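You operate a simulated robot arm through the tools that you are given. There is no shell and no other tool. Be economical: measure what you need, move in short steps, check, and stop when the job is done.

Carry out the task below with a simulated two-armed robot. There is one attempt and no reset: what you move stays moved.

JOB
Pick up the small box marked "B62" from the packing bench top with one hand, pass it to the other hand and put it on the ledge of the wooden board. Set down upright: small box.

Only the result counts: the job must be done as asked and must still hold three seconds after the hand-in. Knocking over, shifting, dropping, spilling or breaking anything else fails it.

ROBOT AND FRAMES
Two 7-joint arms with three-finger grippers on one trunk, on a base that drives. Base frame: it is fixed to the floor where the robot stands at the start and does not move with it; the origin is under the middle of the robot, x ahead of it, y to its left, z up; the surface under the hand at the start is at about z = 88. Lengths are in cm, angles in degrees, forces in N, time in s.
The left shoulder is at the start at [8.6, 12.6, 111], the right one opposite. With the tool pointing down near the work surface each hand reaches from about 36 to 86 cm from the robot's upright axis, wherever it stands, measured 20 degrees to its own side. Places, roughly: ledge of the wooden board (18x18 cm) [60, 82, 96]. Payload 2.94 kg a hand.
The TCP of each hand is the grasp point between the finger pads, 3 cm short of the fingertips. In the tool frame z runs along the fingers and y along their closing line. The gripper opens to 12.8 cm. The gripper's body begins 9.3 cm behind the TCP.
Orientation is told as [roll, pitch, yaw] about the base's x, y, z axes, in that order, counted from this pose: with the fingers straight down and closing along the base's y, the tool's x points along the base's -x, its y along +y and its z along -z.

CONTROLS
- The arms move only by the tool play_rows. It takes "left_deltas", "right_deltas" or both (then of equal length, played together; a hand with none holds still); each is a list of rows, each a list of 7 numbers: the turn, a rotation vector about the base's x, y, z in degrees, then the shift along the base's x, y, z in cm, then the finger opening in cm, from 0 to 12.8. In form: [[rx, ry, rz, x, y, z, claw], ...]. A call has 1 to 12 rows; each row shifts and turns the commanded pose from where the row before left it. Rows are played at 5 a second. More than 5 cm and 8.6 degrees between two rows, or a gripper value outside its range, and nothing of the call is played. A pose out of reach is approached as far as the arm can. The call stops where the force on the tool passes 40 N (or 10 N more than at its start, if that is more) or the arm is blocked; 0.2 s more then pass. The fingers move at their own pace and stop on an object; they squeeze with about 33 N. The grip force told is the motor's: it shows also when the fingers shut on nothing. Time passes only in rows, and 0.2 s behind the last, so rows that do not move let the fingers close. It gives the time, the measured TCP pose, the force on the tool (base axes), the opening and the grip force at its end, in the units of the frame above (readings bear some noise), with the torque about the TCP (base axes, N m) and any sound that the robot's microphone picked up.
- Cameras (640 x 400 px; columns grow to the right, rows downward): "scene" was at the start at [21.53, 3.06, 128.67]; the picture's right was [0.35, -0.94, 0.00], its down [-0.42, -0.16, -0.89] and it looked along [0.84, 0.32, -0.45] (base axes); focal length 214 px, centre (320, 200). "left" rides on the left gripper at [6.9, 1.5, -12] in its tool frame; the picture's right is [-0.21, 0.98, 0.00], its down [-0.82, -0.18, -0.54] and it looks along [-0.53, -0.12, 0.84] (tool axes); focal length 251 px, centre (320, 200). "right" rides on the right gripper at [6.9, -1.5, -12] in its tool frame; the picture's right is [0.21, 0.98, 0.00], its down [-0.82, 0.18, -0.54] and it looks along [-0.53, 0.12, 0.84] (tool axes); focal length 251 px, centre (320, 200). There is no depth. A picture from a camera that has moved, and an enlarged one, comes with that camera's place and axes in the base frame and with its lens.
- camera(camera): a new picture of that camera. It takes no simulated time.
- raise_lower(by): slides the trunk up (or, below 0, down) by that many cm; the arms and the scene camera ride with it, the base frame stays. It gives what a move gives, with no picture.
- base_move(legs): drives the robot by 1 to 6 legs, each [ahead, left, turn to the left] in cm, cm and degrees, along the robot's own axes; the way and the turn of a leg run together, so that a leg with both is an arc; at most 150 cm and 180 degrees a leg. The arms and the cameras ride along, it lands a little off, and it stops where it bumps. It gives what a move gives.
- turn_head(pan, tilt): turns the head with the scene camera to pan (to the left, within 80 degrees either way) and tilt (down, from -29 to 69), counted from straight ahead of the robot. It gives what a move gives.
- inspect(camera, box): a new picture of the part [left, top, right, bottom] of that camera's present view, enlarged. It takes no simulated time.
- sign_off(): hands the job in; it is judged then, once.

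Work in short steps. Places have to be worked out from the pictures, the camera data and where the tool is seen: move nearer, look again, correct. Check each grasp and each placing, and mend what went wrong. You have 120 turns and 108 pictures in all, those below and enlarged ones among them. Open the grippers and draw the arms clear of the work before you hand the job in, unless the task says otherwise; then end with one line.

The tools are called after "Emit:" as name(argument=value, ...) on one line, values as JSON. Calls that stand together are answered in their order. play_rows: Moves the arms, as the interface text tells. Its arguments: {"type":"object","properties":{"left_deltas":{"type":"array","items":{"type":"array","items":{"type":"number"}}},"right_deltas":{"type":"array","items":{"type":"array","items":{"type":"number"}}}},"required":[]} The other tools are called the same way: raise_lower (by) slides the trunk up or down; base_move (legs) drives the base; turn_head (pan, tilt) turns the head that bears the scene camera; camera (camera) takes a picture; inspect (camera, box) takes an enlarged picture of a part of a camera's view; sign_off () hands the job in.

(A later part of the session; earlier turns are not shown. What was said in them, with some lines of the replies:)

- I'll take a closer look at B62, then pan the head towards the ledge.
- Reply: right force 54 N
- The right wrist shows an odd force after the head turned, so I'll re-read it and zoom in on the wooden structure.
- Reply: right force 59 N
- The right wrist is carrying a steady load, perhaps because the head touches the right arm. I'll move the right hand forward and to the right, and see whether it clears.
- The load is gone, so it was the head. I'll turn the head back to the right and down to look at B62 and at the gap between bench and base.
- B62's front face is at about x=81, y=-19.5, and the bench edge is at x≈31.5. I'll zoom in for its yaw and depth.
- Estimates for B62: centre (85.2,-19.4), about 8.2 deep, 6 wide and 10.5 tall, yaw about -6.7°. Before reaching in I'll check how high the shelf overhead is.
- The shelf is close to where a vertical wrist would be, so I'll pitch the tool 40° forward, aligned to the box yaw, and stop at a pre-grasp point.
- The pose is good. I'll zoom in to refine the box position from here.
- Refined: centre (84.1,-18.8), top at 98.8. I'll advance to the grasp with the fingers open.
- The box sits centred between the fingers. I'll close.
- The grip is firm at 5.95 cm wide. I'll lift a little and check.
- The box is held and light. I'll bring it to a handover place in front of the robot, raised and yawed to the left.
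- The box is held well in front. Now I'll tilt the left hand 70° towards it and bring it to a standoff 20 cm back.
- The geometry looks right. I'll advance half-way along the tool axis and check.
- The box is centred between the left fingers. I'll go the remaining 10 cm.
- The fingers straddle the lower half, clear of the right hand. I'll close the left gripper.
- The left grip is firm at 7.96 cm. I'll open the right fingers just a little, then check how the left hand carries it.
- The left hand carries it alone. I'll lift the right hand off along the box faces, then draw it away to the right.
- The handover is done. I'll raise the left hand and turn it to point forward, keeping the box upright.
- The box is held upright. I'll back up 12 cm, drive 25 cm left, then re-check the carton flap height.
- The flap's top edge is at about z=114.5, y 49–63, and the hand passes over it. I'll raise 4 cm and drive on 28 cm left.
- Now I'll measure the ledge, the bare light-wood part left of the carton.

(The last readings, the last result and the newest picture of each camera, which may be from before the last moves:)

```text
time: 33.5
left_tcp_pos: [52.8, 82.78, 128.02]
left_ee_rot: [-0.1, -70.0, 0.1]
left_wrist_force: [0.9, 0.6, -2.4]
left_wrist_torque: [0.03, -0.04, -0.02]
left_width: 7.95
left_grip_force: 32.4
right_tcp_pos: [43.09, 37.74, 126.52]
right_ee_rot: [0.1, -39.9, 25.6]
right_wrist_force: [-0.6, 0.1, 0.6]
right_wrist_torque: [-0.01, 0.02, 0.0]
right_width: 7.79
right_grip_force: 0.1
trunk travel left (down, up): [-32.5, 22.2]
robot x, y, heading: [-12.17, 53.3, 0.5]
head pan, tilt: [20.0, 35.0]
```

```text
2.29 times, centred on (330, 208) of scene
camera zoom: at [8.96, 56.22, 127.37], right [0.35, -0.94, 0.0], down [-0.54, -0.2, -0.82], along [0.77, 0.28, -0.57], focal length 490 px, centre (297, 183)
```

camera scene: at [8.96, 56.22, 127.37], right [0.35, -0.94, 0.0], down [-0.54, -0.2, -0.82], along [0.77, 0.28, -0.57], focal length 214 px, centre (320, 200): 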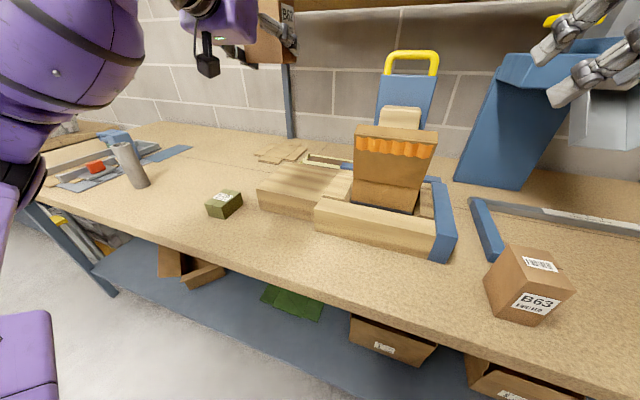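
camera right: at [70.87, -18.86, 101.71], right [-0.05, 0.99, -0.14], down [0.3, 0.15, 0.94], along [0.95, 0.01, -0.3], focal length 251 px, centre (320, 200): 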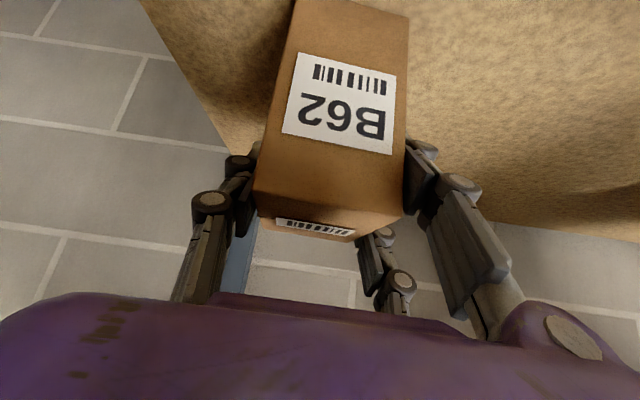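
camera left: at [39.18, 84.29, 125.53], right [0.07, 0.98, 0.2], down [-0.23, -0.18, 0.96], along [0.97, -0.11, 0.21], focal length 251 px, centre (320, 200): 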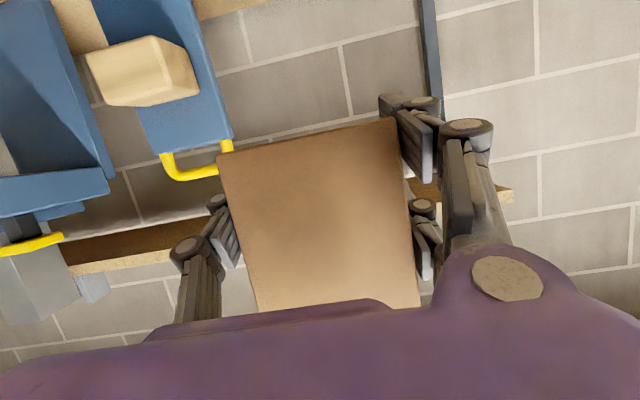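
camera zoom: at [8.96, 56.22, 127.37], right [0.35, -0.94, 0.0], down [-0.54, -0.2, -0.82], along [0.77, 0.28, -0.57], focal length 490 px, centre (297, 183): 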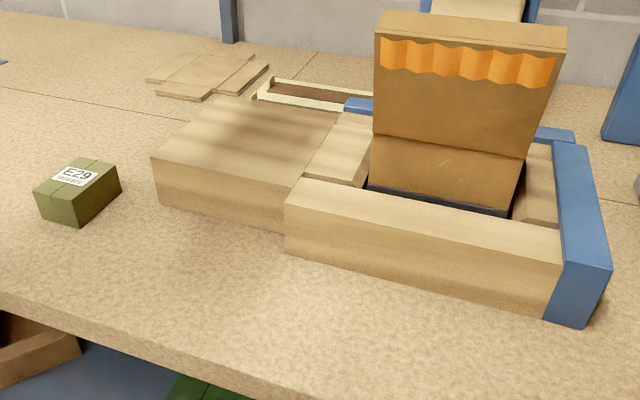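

The ledge spans x 51.5–70.5, y 72–91.5, top at about 95.5–96. I'll move above (60.5,82.5) and descend part-way.

Emit:
play_rows(left_deltas=[[0, 0, 0, 2, 0, -2, 6], [0, 0, 0, 2, 0, -3, 6], [0, 0, 0, 2, 0, -3, 6], [0, 0, 0, 1.7, -0.1, -4, 6], [0, 0, 0, 0, -0.1, -4, 6], [0, 0, 0, 0, 0, -4, 6], [0, 0, 0, 0, 0, -3, 6]])

Emit:
camera(camera="scene")

```text
time: 35.1
left_tcp_pos: [60.38, 82.48, 105.16]
left_ee_rot: [0.0, -70.0, 0.2]
left_wrist_force: [-0.4, 0.3, -1.7]
left_wrist_torque: [0.02, -0.01, 0.0]
left_width: 7.94
left_grip_force: 33.2
right_tcp_pos: [43.24, 37.89, 126.48]
right_ee_rot: [0.1, -40.0, 25.5]
right_wrist_force: [0.4, -0.2, -0.7]
right_wrist_torque: [0.02, -0.01, 0.0]
right_width: 7.83
right_grip_force: 0.0
trunk travel left (down, up): [-32.5, 22.2]
robot x, y, heading: [-11.8, 53.53, 0.4]
head pan, tilt: [20.0, 35.0]
```

```text
72 pictures are left
camera scene: at [8.98, 56.23, 127.36], right [0.35, -0.94, 0.0], down [-0.54, -0.2, -0.82], along [0.77, 0.28, -0.57], focal length 214 px, centre (320, 200)
```

scene: 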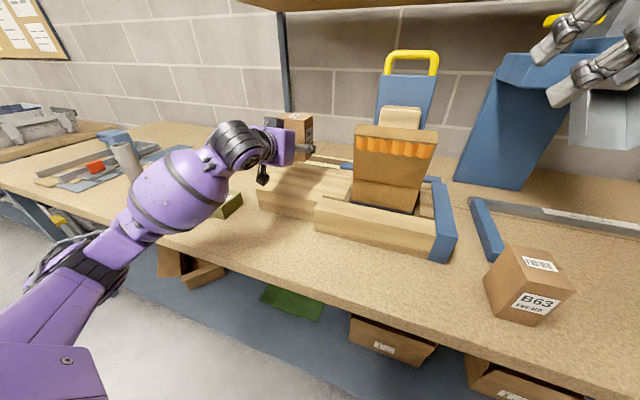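

Before the final descent I'll check the clearance of the forearm and hand camera over the bench.

Emit:
inspect(camera="scene", box=[60, 80, 340, 255])

Emit:
camera(camera="right")

```text
2.29 times, centred on (200, 168) of scene
camera zoom: at [8.98, 56.23, 127.36], right [0.35, -0.94, 0.0], down [-0.54, -0.2, -0.82], along [0.77, 0.28, -0.57], focal length 490 px, centre (594, 274)
```

zoom: 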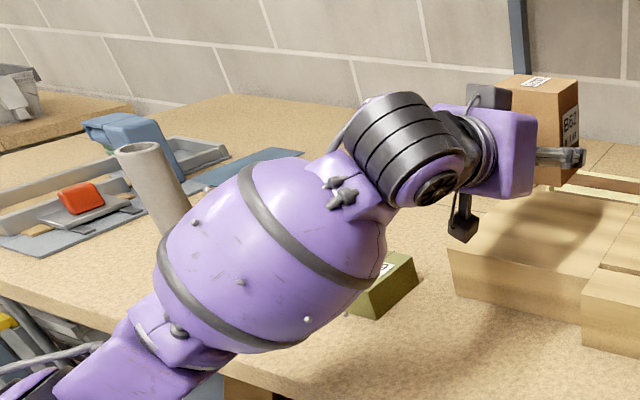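

```text
70 pictures are left
camera right: at [31.99, 30.89, 131.23], right [-0.57, 0.81, -0.14], down [0.18, 0.28, 0.94], along [0.8, 0.51, -0.3], focal length 251 px, centre (320, 200)
```

right: 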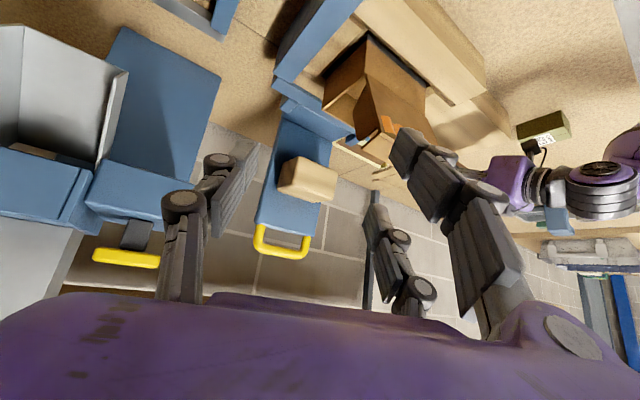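

The forearm is about 15 cm above the bench and the hand camera is in front of the ledge, so there is room. I'll descend to just above contact.

Emit:
play_rows(left_deltas=[[0, 0, 0, 0, 0, -2, 6], [0, 0, 0, 0, 0, -2, 6], [0, 0, 0, 0, 0, -1, 6], [0, 0, 0, 0, 0, -0.5, 6]])

Emit:
inspect(camera="scene", box=[200, 90, 400, 215])

```text
time: 36.1
left_tcp_pos: [60.39, 82.67, 99.92]
left_ee_rot: [0.1, -70.2, 0.2]
left_wrist_force: [-0.5, 0.7, 7.1]
left_wrist_torque: [0.36, -0.11, -0.02]
left_width: 7.94
left_grip_force: 33.4
right_tcp_pos: [43.05, 37.82, 126.43]
right_ee_rot: [0.1, -40.0, 25.6]
right_wrist_force: [-0.5, 0.3, -0.2]
right_wrist_torque: [-0.04, 0.0, -0.01]
right_width: 7.8
right_grip_force: 0.1
trunk travel left (down, up): [-32.5, 22.2]
robot x, y, heading: [-12.25, 53.33, 0.4]
head pan, tilt: [20.0, 35.0]
```

```text
3.20 times, centred on (300, 152) of scene
camera zoom: at [8.88, 56.19, 127.39], right [0.35, -0.94, 0.0], down [-0.54, -0.2, -0.82], along [0.77, 0.28, -0.57], focal length 686 px, centre (384, 352)
```

zoom: 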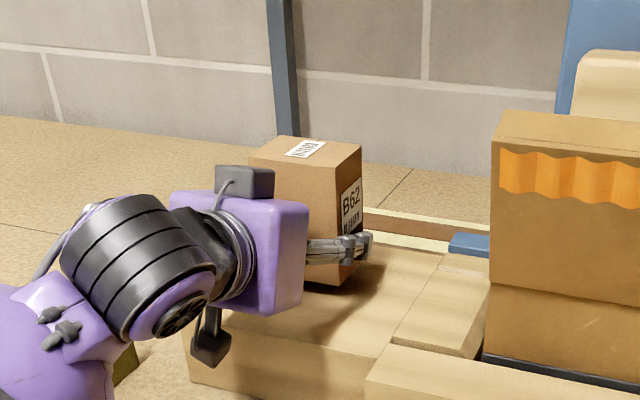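

Contact is felt early, about 8 N at the +y side. I'll take a closer look before going on.

Emit:
inspect(camera="scene", box=[260, 120, 340, 190])

Emit:
camera(camera="left")

```text
5.71 times, centred on (300, 155) of scene
camera zoom: at [8.88, 56.19, 127.39], right [0.35, -0.94, 0.0], down [-0.54, -0.2, -0.82], along [0.77, 0.28, -0.57], focal length 1226 px, centre (434, 457)
```

zoom: 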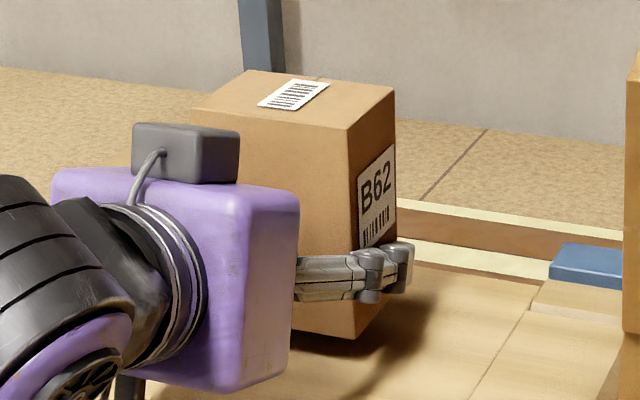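

```text
67 pictures are left
camera left: at [46.8, 84.11, 97.29], right [0.07, 0.98, 0.2], down [-0.23, -0.18, 0.96], along [0.97, -0.12, 0.21], focal length 251 px, centre (320, 200)
```

left: 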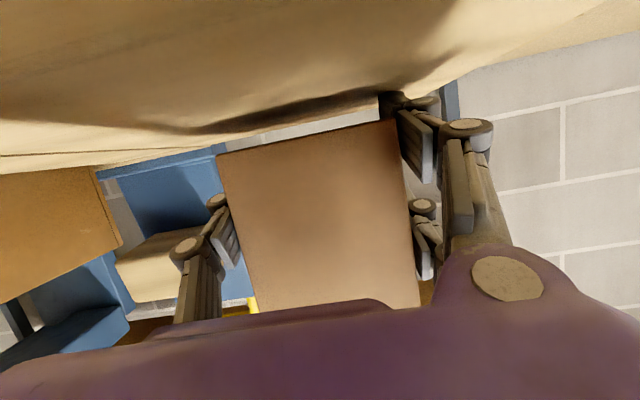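

The lower +y finger touches the ledge before the box does; the box bottom is still about 1 cm up. I'll lift slightly, roll the hand 9° so the box's -y bottom edge lands first, then lower gently.

Emit:
play_rows(left_deltas=[[0, 0, 0, 0, 0, 1.2, 6], [4.5, 0, 0, 0, 0, 0, 6], [4.5, 0, 0, 0, 0, 0, 6], [0, 0, 0, 0, 0, -0.6, 6], [0, 0, 0, 0, 0, -0.4, 6], [0, 0, 0, 0, 0, 0, 6]])

Emit:
camera(camera="left")

```text
time: 37.5
left_tcp_pos: [60.57, 82.65, 99.69]
left_ee_rot: [24.9, -68.2, -23.1]
left_wrist_force: [0.0, 0.1, -1.9]
left_wrist_torque: [-0.02, -0.02, 0.0]
left_width: 7.96
left_grip_force: 32.9
right_tcp_pos: [43.16, 37.89, 126.49]
right_ee_rot: [0.1, -40.0, 25.6]
right_wrist_force: [-0.2, -0.3, -0.7]
right_wrist_torque: [0.02, -0.02, 0.03]
right_width: 7.79
right_grip_force: 0.1
trunk travel left (down, up): [-32.5, 22.2]
robot x, y, heading: [-12.43, 53.44, 0.2]
head pan, tilt: [20.0, 35.0]
```

```text
66 pictures are left
camera left: at [46.96, 84.44, 97.5], right [0.07, 0.93, 0.35], down [-0.23, -0.33, 0.92], along [0.97, -0.15, 0.19], focal length 251 px, centre (320, 200)
```

left: 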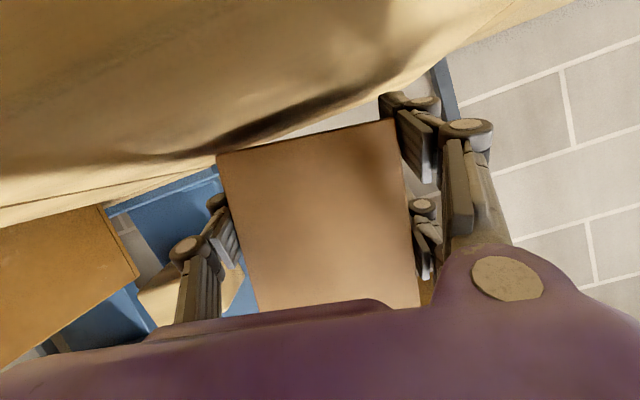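

It's free at z=99.7, with box edge and finger both close to the ledge. I'll lower gently to find contact.

Emit:
play_rows(left_deltas=[[0, 0, 0, 0, 0, -0.25, 6], [0, 0, 0, 0, 0, -0.25, 6], [0, 0, 0, 0, 0, 0, 6]])

```text
time: 38.3
left_tcp_pos: [60.44, 82.54, 99.19]
left_ee_rot: [24.8, -68.2, -23.2]
left_wrist_force: [-0.4, 0.1, -2.0]
left_wrist_torque: [0.0, -0.02, 0.02]
left_width: 7.97
left_grip_force: 33.2
right_tcp_pos: [43.17, 37.74, 126.44]
right_ee_rot: [0.1, -40.0, 25.5]
right_wrist_force: [-0.2, -0.7, 1.1]
right_wrist_torque: [-0.03, 0.03, -0.01]
right_width: 7.82
right_grip_force: 0.1
trunk travel left (down, up): [-32.5, 22.2]
robot x, y, heading: [-12.01, 53.16, 0.1]
head pan, tilt: [20.0, 35.0]
```

Emit:
play_rows(left_deltas=[[0, 0, 0, 0, 0, -0.25, 6], [0, 0, 0, 0, 0, -0.2, 6], [0, 0, 0, 0, 0, 0, 6]])

Emit:
camera(camera="left")

```text
time: 39.1
left_tcp_pos: [60.52, 82.51, 99.01]
left_ee_rot: [25.5, -68.5, -23.8]
left_wrist_force: [8.6, 1.2, 12.8]
left_wrist_torque: [0.76, -0.46, -0.36]
left_width: 7.96
left_grip_force: 33.1
right_tcp_pos: [43.03, 37.84, 126.65]
right_ee_rot: [0.1, -40.1, 25.5]
right_wrist_force: [0.0, -0.3, 0.1]
right_wrist_torque: [0.0, 0.02, 0.0]
right_width: 7.79
right_grip_force: 0.0
trunk travel left (down, up): [-32.5, 22.2]
robot x, y, heading: [-12.19, 53.43, 0.4]
head pan, tilt: [20.0, 35.0]
```

```text
65 pictures are left
camera left: at [46.92, 84.43, 96.82], right [0.07, 0.93, 0.35], down [-0.23, -0.33, 0.92], along [0.97, -0.15, 0.19], focal length 251 px, centre (320, 200)
```

left: 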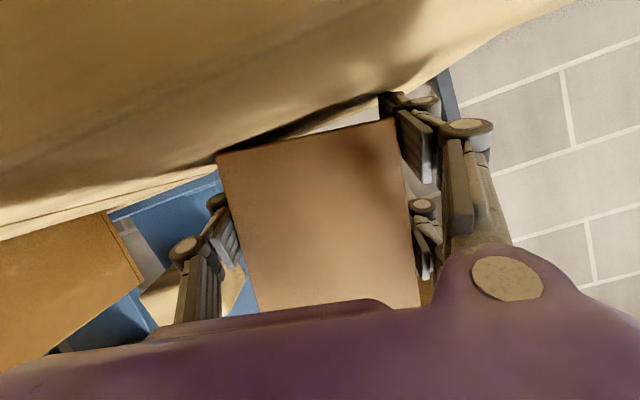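

The finger touches at +y, and the box's -y edge is nearly on the ledge. I'll relieve the pressure and open very slowly, so the fingers guide the box down.

Emit:
play_rows(left_deltas=[[0, 0, 0, 0, 0, 0.2, 6], [0, 0, 0, 0, 0, 0, 7.9], [0, 0, 0, 0, 0, 0, 8.0], [0, 0, 0, 0, 0, 0, 8.05], [0, 0, 0, 0, 0, 0, 8.1], [0, 0, 0, 0, 0, 0, 8.15], [0, 0, 0, 0, 0, 0, 8.2], [0, 0, 0, 0, 0, 0, 8.25], [0, 0, 0, 0, 0, 0, 8.3]])

Emit:
camera(camera="left")

Emit:
inspect(camera="scene", box=[260, 120, 340, 190])

```text
time: 41.1
left_tcp_pos: [60.55, 82.37, 99.16]
left_ee_rot: [25.0, -68.2, -23.5]
left_wrist_force: [9.6, -2.4, 16.2]
left_wrist_torque: [0.72, -0.52, -0.49]
left_width: 8.2
left_grip_force: 0.0
right_tcp_pos: [42.99, 37.77, 126.43]
right_ee_rot: [0.2, -40.1, 25.4]
right_wrist_force: [0.8, -0.2, -0.7]
right_wrist_torque: [-0.01, -0.02, -0.01]
right_width: 7.78
right_grip_force: 0.0
trunk travel left (down, up): [-32.5, 22.2]
robot x, y, heading: [-12.34, 53.52, 0.3]
head pan, tilt: [20.0, 35.0]
```

```text
64 pictures are left
camera left: at [46.84, 84.3, 96.84], right [0.07, 0.93, 0.35], down [-0.23, -0.33, 0.92], along [0.97, -0.15, 0.19], focal length 251 px, centre (320, 200)
```

left: 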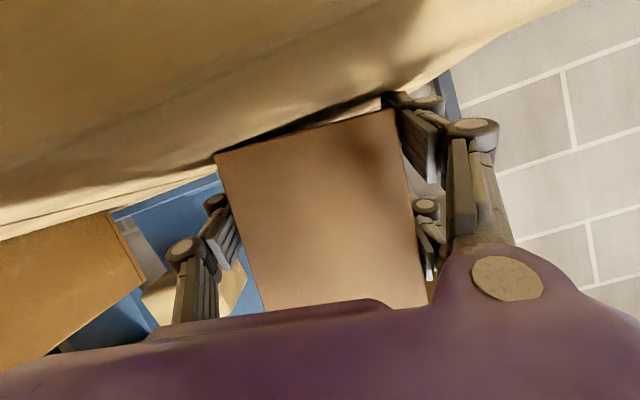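

```text
5.71 times, centred on (300, 155) of scene
camera zoom: at [8.9, 56.11, 127.38], right [0.35, -0.94, 0.0], down [-0.54, -0.2, -0.82], along [0.77, 0.28, -0.57], focal length 1226 px, centre (434, 457)
```

zoom: 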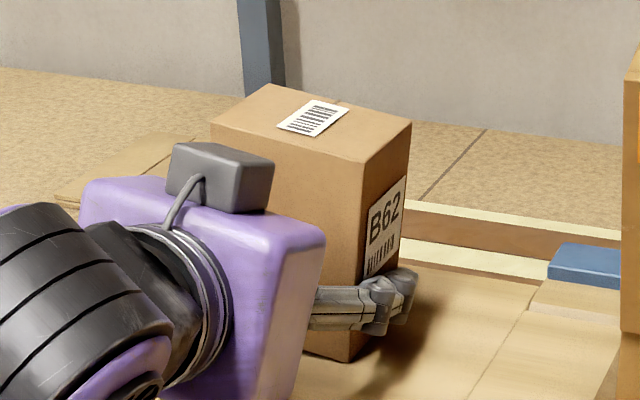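

The box is being lowered in a controlled way. I'll relieve the finger contact by 0.3 cm and keep opening slowly.

Emit:
play_rows(left_deltas=[[0, 0, 0, 0, 0, 0.3, 8.35], [0, 0, 0, 0, 0, 0, 8.5], [0, 0, 0, 0, 0, 0, 8.65], [0, 0, 0, 0, 0, 0, 8.8], [0, 0, 0, 0, 0, 0, 8.95], [0, 0, 0, 0, 0, 0, 9.1], [0, 0, 0, 0, 0, 0, 9.3], [0, 0, 0, 0, 0, 0, 9.5], [0, 0, 0, 0, 0, 0, 9.7], [0, 0, 0, 0, 0, 0, 10]])

Emit:
camera(camera="left")

Emit:
inspect(camera="scene", box=[260, 120, 340, 190])

```text
time: 43.3
left_tcp_pos: [60.57, 82.66, 99.3]
left_ee_rot: [24.8, -68.3, -23.1]
left_wrist_force: [0.2, 1.0, 0.4]
left_wrist_torque: [-0.01, -0.02, -0.01]
left_width: 9.99
left_grip_force: 0.0
right_tcp_pos: [43.08, 37.79, 126.51]
right_ee_rot: [0.1, -40.0, 25.5]
right_wrist_force: [0.2, -1.1, -0.8]
right_wrist_torque: [0.02, -0.02, 0.02]
right_width: 7.81
right_grip_force: 0.0
trunk travel left (down, up): [-32.5, 22.2]
robot x, y, heading: [-12.0, 53.63, 0.2]
head pan, tilt: [20.0, 35.0]
```

```text
62 pictures are left
camera left: at [46.86, 84.46, 97.03], right [0.07, 0.93, 0.35], down [-0.23, -0.33, 0.92], along [0.97, -0.15, 0.19], focal length 251 px, centre (320, 200)
```

left: 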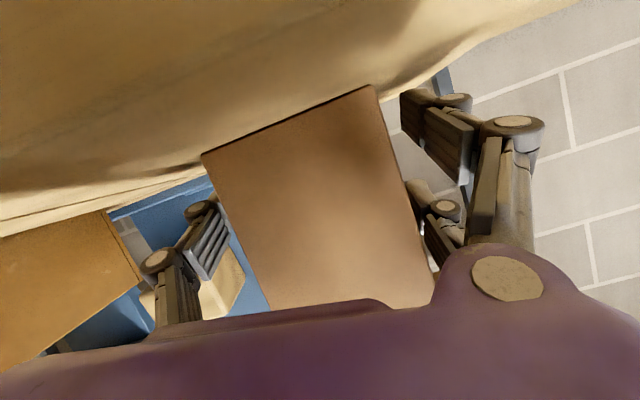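

```text
5.71 times, centred on (300, 155) of scene
camera zoom: at [8.94, 56.21, 127.37], right [0.35, -0.94, 0.0], down [-0.54, -0.2, -0.82], along [0.77, 0.28, -0.57], focal length 1226 px, centre (434, 457)
```

zoom: 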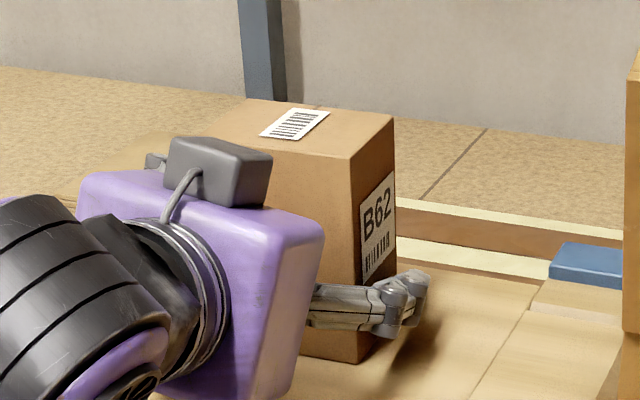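

The box stands flat on the ledge. I'll open fully, then withdraw straight back along the tool axis.

Emit:
play_rows(left_deltas=[[0, 0, 0, 0, 0, 0, 10.7], [0, 0, 0, 0, 0, 0, 11.5], [0, 0, 0, 0, 0, 0, 12.4], [0, 0, 0, 0, 0, 0, 12.6], [0, 0, 0, -0.94, -0.05, 0.34, 12.6], [0, 0, 0, -1.4, -0.08, 0.5, 12.6], [0, 0, 0, -1.9, -0.1, 0.7, 12.6]])

Emit:
camera(camera="left")

```text
time: 44.9
left_tcp_pos: [56.06, 82.4, 100.8]
left_ee_rot: [24.8, -68.2, -23.1]
left_wrist_force: [-0.1, 0.0, 0.4]
left_wrist_torque: [-0.01, -0.03, 0.06]
left_width: 12.6
left_grip_force: 0.2
right_tcp_pos: [43.09, 37.93, 126.43]
right_ee_rot: [0.1, -40.0, 25.5]
right_wrist_force: [-0.4, 0.6, 0.3]
right_wrist_torque: [0.02, -0.01, 0.01]
right_width: 7.81
right_grip_force: 0.1
trunk travel left (down, up): [-32.5, 22.2]
robot x, y, heading: [-12.03, 53.22, 0.7]
head pan, tilt: [20.0, 35.0]
```

```text
60 pictures are left
camera left: at [42.55, 84.23, 98.67], right [0.07, 0.93, 0.35], down [-0.23, -0.33, 0.92], along [0.97, -0.15, 0.19], focal length 251 px, centre (320, 200)
```

left: 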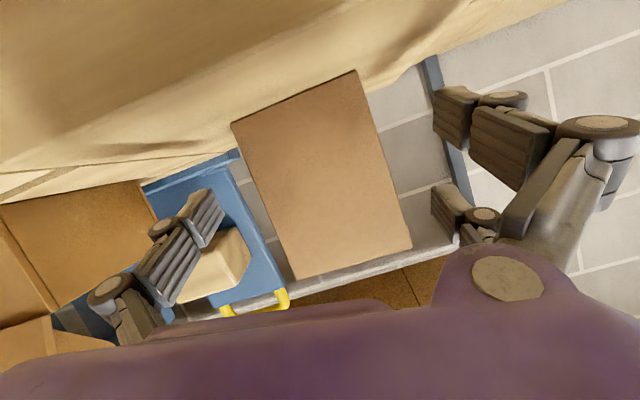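

Clear on both sides. I'll withdraw further back and up, then look from the head camera.

Emit:
play_rows(left_deltas=[[0, 0, 0, -2.8, -0.15, 1, 12.6], [0, 0, 0, -2.8, -0.15, 1.2, 12.6], [0, 0, 0, -2, 0.5, 2.5, 12.6], [0, 0, 0, -1, 2, 3, 12.6], [0, 0, 0, 0, 3, 3, 12.6], [0, 0, 0, 0, 3, 3, 12.6]])

Emit:
camera(camera="scene")

Emit:
inspect(camera="scene", box=[220, 90, 420, 215])

```text
time: 46.3
left_tcp_pos: [47.63, 90.62, 114.49]
left_ee_rot: [24.7, -68.2, -23.1]
left_wrist_force: [-0.8, 0.0, 1.2]
left_wrist_torque: [-0.01, 0.0, 0.01]
left_width: 12.58
left_grip_force: 0.1
right_tcp_pos: [43.01, 37.91, 126.61]
right_ee_rot: [0.1, -39.9, 25.5]
right_wrist_force: [-0.4, 0.7, 0.2]
right_wrist_torque: [0.01, -0.03, 0.0]
right_width: 7.78
right_grip_force: 0.1
trunk travel left (down, up): [-32.5, 22.2]
robot x, y, heading: [-12.52, 53.16, 0.1]
head pan, tilt: [20.0, 35.0]
```

```text
59 pictures are left
camera scene: at [8.89, 56.24, 127.38], right [0.35, -0.94, 0.0], down [-0.54, -0.2, -0.82], along [0.77, 0.28, -0.57], focal length 214 px, centre (320, 200)
```

scene: 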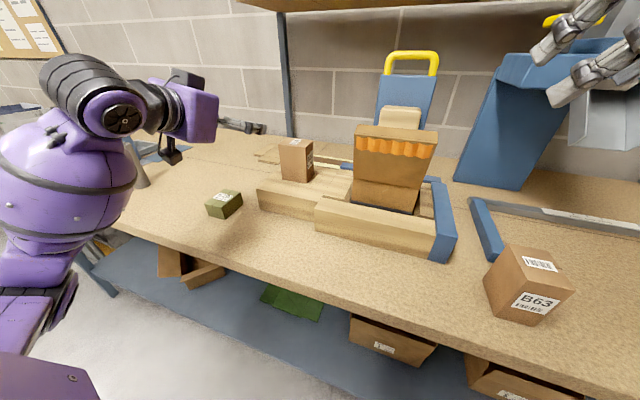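

```text
3.20 times, centred on (320, 152) of scene
camera zoom: at [8.89, 56.24, 127.38], right [0.35, -0.94, 0.0], down [-0.54, -0.2, -0.82], along [0.77, 0.28, -0.57], focal length 686 px, centre (320, 352)
```

zoom: 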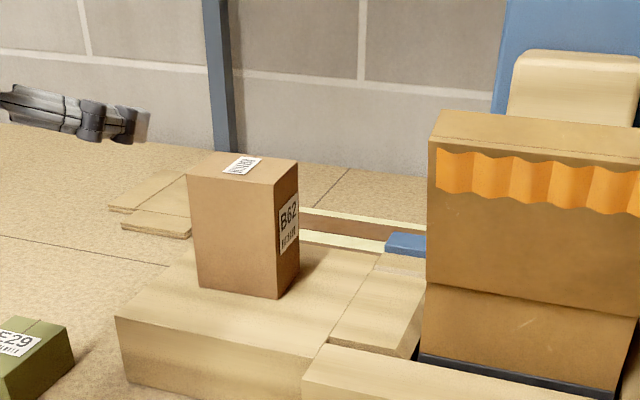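

B62 stands upright on the ledge and nothing else has moved. I'll open the right gripper fully, then hand in.

Emit:
play_rows(right_deltas=[[0, 0, 0, 0, 0, 0, 12], [0, 0, 0, 0, 0, 0, 12.8]])

Emit:
sign_off()

```text
time: 46.9
left_tcp_pos: [47.72, 90.69, 114.42]
left_ee_rot: [24.8, -68.2, -23.0]
left_wrist_force: [0.1, -0.6, 0.1]
left_wrist_torque: [-0.01, -0.03, -0.03]
left_width: 12.62
left_grip_force: 0.1
right_tcp_pos: [43.05, 37.92, 126.56]
right_ee_rot: [0.1, -40.0, 25.5]
right_wrist_force: [-0.4, -0.1, -0.4]
right_wrist_torque: [0.0, 0.0, 0.0]
right_width: 12.8
right_grip_force: 0.0
trunk travel left (down, up): [-32.5, 22.2]
robot x, y, heading: [-12.22, 53.6, 0.5]
head pan, tilt: [20.0, 35.0]
```

```text
The job is handed in.
```

The right hand picked up B62 and passed it to the left, which set it upright on the wooden board's ledge; the last picture shows it standing there with nothing else visibly moved, and the job is handed in.
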